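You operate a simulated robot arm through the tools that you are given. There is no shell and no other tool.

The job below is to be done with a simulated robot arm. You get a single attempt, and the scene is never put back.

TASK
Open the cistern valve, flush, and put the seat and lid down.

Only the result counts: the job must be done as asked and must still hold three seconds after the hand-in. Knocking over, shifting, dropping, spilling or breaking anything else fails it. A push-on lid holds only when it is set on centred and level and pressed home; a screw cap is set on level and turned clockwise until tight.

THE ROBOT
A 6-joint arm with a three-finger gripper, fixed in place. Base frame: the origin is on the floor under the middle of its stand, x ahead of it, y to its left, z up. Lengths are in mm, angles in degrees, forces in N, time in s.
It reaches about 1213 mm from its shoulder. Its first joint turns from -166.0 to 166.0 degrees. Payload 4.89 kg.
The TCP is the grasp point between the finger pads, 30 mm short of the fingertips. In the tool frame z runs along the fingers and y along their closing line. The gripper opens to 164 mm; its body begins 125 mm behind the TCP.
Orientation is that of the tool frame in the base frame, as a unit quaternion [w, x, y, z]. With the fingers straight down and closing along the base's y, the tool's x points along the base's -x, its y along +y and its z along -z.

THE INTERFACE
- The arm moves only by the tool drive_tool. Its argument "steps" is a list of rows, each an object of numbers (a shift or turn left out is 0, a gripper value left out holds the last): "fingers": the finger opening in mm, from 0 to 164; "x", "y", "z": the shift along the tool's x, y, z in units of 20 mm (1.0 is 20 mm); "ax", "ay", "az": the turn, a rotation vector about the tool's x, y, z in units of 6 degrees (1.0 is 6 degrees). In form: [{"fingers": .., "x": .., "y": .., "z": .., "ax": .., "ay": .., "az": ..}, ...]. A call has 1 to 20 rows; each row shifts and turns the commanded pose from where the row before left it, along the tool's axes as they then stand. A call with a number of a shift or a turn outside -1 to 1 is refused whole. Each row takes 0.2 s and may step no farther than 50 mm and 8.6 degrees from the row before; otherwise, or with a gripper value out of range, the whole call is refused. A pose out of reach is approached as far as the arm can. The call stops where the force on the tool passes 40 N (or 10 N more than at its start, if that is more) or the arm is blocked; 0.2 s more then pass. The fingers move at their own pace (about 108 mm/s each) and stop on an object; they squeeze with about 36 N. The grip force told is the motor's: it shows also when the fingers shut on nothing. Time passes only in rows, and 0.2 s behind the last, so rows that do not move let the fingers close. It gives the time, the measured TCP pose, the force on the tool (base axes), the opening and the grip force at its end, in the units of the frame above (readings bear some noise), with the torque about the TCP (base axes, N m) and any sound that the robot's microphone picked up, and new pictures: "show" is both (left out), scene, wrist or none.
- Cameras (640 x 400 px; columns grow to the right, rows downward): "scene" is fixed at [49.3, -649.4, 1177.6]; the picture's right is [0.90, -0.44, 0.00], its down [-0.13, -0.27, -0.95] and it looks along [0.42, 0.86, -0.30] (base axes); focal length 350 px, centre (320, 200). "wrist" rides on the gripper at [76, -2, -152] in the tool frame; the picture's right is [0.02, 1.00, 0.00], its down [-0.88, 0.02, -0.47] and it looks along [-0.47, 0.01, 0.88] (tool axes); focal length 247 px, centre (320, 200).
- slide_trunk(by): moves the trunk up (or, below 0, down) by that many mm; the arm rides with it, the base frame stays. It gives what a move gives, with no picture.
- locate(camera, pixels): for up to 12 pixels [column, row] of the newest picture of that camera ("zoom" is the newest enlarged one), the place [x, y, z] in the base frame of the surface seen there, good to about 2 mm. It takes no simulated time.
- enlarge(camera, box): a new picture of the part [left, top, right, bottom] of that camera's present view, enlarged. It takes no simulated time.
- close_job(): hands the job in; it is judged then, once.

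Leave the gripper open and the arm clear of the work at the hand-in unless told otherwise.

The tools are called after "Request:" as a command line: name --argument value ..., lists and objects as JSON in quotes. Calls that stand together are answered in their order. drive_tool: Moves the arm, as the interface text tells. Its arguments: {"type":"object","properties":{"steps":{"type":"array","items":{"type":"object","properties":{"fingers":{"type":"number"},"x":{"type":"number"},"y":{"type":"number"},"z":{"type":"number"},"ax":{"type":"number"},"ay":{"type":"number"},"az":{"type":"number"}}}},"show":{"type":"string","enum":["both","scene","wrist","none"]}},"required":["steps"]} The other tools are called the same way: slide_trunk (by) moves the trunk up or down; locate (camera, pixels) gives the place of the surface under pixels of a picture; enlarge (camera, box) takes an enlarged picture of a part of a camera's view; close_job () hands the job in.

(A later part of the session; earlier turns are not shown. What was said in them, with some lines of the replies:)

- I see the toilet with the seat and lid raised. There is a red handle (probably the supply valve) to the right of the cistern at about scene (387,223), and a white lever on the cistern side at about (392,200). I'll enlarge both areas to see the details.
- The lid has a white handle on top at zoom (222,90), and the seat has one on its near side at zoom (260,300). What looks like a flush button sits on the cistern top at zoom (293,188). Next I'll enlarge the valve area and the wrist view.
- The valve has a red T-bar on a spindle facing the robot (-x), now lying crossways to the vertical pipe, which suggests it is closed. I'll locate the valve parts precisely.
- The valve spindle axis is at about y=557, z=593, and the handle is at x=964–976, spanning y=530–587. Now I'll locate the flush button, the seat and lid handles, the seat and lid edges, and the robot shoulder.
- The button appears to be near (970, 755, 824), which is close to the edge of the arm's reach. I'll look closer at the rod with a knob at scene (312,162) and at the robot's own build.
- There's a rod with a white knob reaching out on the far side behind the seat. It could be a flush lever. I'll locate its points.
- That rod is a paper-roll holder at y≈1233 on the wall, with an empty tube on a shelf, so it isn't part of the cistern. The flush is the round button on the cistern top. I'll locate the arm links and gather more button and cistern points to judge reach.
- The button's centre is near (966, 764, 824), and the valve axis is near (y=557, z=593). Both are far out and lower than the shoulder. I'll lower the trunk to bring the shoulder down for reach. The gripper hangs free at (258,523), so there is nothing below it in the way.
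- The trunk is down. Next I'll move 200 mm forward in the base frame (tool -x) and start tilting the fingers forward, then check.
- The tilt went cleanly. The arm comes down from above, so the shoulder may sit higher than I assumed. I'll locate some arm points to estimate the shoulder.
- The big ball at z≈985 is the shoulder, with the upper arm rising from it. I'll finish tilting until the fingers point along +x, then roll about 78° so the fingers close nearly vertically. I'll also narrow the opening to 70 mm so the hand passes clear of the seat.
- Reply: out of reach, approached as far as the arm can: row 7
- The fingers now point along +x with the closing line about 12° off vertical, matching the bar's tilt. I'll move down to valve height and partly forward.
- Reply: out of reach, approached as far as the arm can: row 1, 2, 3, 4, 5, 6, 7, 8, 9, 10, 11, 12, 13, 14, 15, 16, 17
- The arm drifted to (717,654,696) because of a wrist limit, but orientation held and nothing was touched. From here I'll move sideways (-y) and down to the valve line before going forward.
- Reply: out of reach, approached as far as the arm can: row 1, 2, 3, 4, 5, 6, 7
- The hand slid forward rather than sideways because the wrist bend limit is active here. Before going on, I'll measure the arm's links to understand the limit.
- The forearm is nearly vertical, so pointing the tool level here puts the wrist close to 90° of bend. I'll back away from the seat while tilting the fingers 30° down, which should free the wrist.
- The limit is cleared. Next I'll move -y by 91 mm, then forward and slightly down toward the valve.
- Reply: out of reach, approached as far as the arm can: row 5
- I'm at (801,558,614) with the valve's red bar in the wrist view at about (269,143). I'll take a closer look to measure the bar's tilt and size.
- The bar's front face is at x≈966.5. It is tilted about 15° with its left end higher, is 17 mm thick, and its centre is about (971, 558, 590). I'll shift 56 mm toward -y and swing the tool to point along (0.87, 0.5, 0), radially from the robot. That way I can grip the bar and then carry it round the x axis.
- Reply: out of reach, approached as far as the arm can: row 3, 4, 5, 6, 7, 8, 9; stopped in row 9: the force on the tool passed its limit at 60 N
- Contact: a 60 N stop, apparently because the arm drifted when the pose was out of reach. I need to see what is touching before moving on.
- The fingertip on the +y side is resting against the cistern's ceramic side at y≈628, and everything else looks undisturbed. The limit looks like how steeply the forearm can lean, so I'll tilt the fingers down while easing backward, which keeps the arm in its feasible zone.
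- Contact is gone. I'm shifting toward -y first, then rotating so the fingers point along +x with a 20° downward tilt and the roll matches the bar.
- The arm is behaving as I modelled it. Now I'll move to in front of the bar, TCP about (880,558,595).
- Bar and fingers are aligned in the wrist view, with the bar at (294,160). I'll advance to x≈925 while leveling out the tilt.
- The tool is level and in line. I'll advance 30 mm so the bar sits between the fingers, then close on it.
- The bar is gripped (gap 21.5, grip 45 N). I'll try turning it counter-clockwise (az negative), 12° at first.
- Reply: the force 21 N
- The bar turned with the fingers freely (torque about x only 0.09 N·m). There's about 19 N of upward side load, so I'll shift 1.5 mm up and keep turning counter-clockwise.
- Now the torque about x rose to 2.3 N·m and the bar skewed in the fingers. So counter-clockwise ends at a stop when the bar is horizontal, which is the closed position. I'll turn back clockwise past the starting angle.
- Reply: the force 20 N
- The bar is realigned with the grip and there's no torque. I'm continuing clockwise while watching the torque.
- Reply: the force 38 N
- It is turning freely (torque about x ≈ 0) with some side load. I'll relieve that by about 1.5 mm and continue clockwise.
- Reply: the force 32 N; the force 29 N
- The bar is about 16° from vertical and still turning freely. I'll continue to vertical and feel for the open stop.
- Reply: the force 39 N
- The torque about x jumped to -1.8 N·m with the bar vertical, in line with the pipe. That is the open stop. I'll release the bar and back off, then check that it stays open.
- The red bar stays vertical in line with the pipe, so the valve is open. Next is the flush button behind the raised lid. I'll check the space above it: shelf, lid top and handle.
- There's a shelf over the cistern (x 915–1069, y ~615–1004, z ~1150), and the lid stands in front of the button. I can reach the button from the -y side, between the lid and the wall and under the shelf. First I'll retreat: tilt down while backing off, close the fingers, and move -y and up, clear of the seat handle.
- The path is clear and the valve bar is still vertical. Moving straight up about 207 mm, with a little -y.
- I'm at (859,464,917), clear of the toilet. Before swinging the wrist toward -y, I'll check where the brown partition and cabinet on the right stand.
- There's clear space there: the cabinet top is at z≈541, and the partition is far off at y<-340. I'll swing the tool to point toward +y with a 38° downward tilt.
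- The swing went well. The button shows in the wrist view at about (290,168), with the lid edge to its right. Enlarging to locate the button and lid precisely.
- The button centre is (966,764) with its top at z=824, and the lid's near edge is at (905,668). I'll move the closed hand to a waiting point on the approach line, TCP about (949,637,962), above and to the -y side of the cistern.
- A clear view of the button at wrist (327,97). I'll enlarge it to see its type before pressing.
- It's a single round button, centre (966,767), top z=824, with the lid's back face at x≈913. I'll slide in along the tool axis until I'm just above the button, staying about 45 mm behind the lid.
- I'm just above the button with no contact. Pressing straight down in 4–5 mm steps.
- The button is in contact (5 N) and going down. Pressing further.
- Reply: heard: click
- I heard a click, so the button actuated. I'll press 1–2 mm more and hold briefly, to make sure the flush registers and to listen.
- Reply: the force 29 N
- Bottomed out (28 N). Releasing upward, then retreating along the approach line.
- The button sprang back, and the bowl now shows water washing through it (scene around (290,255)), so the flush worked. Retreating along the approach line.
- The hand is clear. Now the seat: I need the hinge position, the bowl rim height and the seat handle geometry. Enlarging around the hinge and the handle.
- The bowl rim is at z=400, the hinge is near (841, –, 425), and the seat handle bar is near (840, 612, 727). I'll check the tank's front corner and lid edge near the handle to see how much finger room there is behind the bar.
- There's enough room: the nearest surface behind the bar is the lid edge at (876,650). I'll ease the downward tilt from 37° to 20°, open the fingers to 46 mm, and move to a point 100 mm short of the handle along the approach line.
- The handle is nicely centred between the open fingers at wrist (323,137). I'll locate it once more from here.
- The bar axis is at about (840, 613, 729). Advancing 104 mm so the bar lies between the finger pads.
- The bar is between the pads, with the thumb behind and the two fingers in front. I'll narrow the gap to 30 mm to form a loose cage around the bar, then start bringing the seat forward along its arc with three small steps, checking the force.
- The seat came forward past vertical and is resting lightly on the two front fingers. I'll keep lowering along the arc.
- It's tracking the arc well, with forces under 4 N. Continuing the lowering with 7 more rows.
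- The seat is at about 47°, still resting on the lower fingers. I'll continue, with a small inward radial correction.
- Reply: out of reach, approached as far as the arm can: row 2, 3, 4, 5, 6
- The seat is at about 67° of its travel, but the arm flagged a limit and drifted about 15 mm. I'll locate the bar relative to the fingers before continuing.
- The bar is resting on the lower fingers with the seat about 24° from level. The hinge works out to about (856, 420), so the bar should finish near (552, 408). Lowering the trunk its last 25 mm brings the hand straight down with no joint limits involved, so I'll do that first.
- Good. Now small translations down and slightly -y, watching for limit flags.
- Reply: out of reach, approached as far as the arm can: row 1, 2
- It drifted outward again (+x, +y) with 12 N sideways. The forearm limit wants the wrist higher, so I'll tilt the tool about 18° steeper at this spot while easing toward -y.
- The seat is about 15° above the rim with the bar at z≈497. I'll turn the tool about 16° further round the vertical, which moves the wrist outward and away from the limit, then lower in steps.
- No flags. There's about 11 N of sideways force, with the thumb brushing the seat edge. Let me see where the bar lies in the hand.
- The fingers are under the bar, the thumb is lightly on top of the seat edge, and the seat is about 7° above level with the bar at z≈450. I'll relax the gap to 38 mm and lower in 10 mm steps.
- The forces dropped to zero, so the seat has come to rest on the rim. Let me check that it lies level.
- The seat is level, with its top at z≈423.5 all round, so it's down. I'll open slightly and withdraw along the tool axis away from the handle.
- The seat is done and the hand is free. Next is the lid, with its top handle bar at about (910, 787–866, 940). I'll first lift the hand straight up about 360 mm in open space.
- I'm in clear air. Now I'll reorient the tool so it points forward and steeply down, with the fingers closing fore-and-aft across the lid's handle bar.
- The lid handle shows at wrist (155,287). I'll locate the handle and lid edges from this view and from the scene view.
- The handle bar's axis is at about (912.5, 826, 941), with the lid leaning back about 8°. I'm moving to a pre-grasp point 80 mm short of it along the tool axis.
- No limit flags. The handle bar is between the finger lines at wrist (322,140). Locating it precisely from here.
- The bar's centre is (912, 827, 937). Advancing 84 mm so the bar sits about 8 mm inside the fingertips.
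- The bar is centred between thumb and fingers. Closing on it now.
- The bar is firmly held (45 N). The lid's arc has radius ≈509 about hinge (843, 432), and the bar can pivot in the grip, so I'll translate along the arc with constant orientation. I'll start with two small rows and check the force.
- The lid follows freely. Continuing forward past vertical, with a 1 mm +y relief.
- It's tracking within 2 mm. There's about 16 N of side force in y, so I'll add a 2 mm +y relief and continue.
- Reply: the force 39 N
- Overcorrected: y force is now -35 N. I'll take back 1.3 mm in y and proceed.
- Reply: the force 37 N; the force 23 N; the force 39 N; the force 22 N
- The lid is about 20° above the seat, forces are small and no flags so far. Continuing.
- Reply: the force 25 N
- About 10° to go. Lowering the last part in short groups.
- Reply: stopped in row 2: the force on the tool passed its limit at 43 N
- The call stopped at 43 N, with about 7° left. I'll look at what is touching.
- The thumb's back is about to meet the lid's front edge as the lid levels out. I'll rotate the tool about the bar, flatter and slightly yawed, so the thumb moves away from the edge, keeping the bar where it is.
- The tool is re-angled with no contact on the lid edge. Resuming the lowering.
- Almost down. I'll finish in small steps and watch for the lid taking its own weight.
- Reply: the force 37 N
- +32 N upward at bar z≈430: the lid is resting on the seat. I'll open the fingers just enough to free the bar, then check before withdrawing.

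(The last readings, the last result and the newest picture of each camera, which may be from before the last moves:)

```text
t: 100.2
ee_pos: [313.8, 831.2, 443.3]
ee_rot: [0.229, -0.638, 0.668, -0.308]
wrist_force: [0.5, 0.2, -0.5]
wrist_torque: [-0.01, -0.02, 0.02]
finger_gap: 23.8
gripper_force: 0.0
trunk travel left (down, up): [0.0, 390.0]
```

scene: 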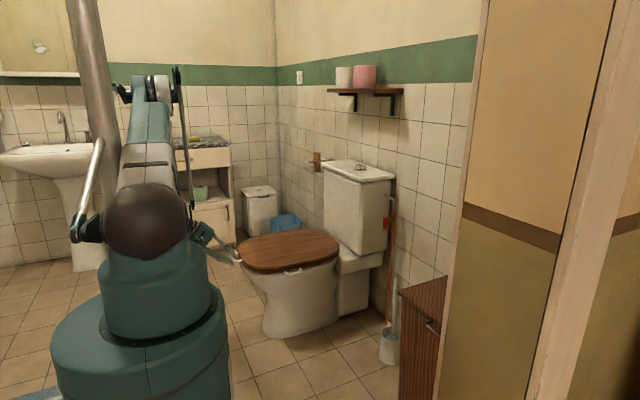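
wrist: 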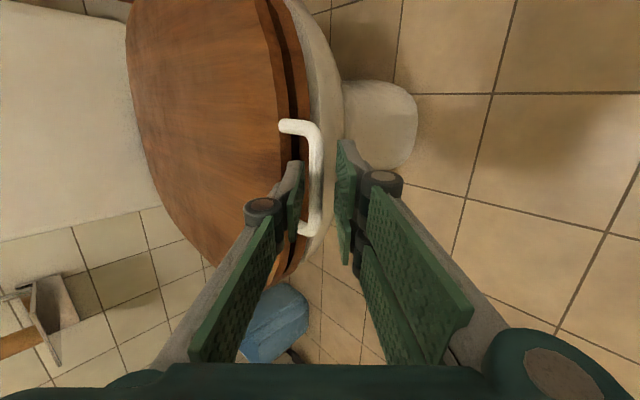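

The forces are zero and the lid stays put. Withdrawing along the tool axis, up and away.

Request:
drive_tool --steps '[{"z": -0.4}, {"z": -0.6}, {"z": -0.8}, {"z": -0.8}, {"z": -0.8}, {"z": -0.8}, {"z": -0.8}]' --show "both"

```text
t: 101.8
ee_pos: [247.7, 845.0, 514.8]
ee_rot: [0.228, -0.637, 0.668, -0.309]
wrist_force: [0.4, -0.2, -0.1]
wrist_torque: [-0.04, -0.01, -0.04]
finger_gap: 23.9
gripper_force: 0.1
trunk travel left (down, up): [0.0, 390.0]
```

scene: 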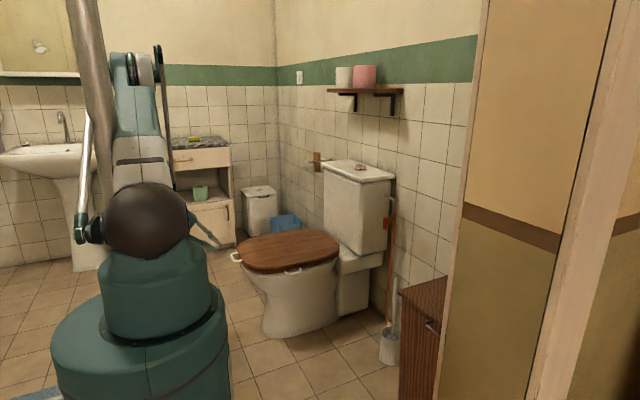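
wrist: 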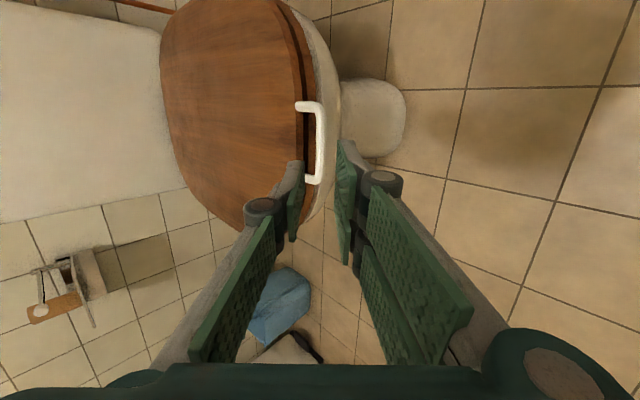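

Clear of the handle. I'll check that the seat and lid lie flat, that the valve bar is still in line with the pipe, and that everything else looks undisturbed.

Request:
enlarge --camera "scene" --box '[220, 215, 380, 315]'

Request:
locate --camera "scene" --pixels '[[250, 250], [270, 265], [290, 240], [325, 245], [310, 258], [300, 250], [245, 262], [328, 238], [260, 240]]'

Request:
enlarge --camera "scene" --box '[330, 150, 426, 240]'

```text
4.00 times, centred on (300, 265) of scene
```

zoom: 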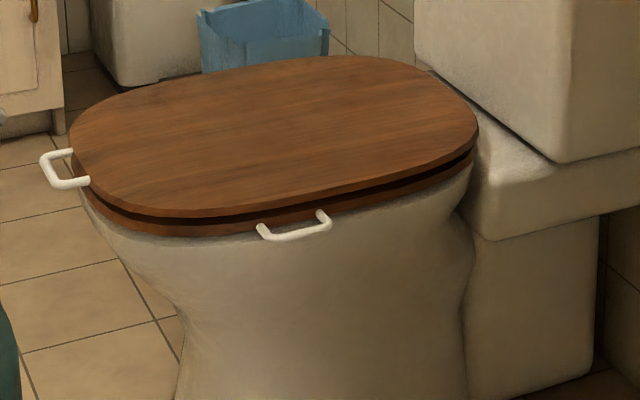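

```text
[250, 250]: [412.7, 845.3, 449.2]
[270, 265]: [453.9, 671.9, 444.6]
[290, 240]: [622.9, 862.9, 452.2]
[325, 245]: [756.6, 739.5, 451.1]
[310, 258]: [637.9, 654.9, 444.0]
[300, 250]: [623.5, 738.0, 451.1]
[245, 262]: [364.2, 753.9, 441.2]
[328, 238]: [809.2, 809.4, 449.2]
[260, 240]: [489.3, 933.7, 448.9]
```

```text
4.44 times, centred on (378, 195) of scene
```

zoom: 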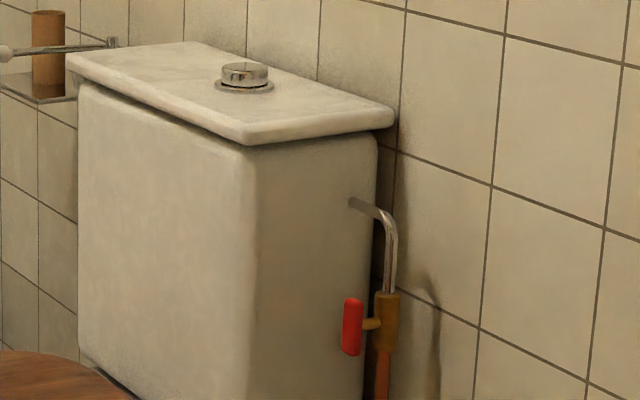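

The lid lies flat and level (z ≈ 449–452 front to back), the seat is down beneath it, and the valve bar is still vertical. Nothing else looks disturbed. I'll raise the hand well clear and open the gripper.

Request:
drive_tool --steps '[{"x": 0.12, "y": -0.98, "z": -0.98}, {"x": 0.12, "y": -0.98, "z": -0.98}, {"x": 0.12, "y": -0.98, "z": -0.98}, {"x": 0.12, "y": -0.98, "z": -0.98}, {"x": 0.12, "y": -0.98, "z": -0.98}, {"x": 0.12, "y": -0.98, "z": -0.98}, {"x": 0.12, "y": -0.98, "z": -0.98}, {"x": 0.12, "y": -0.98, "z": -0.98}, {"x": 0.12, "y": -0.98, "z": -0.98}, {"fingers": 140}, {}, {}, {}]'

```text
t: 104.6
ee_pos: [246.1, 843.1, 765.6]
ee_rot: [0.229, -0.637, 0.669, -0.307]
wrist_force: [-0.6, 0.2, -0.1]
wrist_torque: [0.0, -0.01, -0.01]
finger_gap: 139.8
gripper_force: 0.0
trunk travel left (down, up): [0.0, 390.0]
```

scene: 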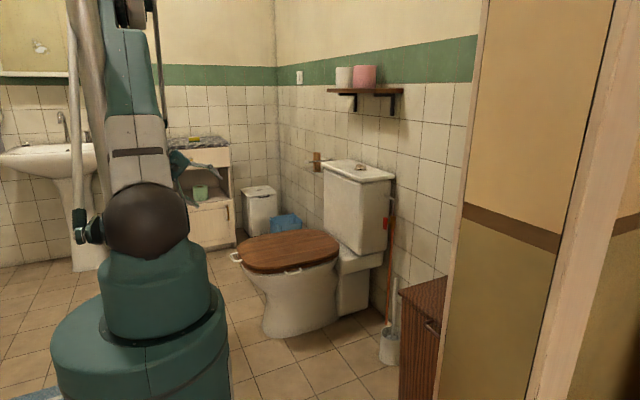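
wrist: 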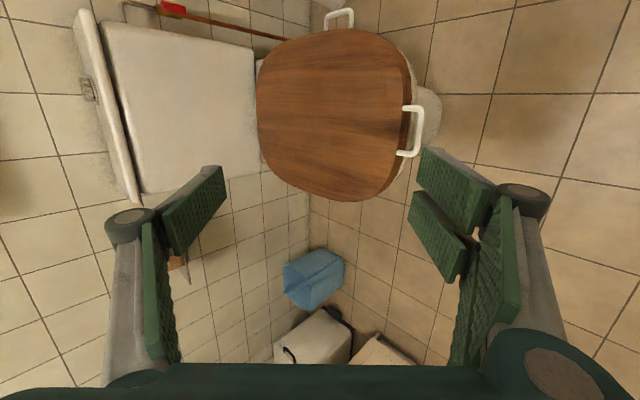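

The gripper is open and the arm is clear with no forces on it. The valve is open, the toilet was flushed, and the seat and lid are both down and level. Handing in.

Request:
close_job

```text
The job is handed in.
```

I opened the cistern valve, flushed, and put the seat and lid down. The job is handed in, but I haven't had a verdict back.

- **Valve:** The red bar stood about 15° off horizontal. Turning it counter-clockwise hit a stop when level, so I turned it clockwise until it hit the stop in line with the pipe. It was still there at the last check.
- **Flush:** I pressed the button until it clicked and bottomed out. Water showed in the bowl afterwards, and the button sprang back up.
- **Seat and lid:** I lowered each by its handle without dropping it. Both lie level, with a thin, even gap between them.

While approaching the valve, the arm drifted and a fingertip pressed against the side of the cistern, stopping at 60 N. It was a single contact, and I saw no damage or shift. Nothing else in the room looks disturbed.

At hand-in the gripper was open and the arm was clear of the toilet.
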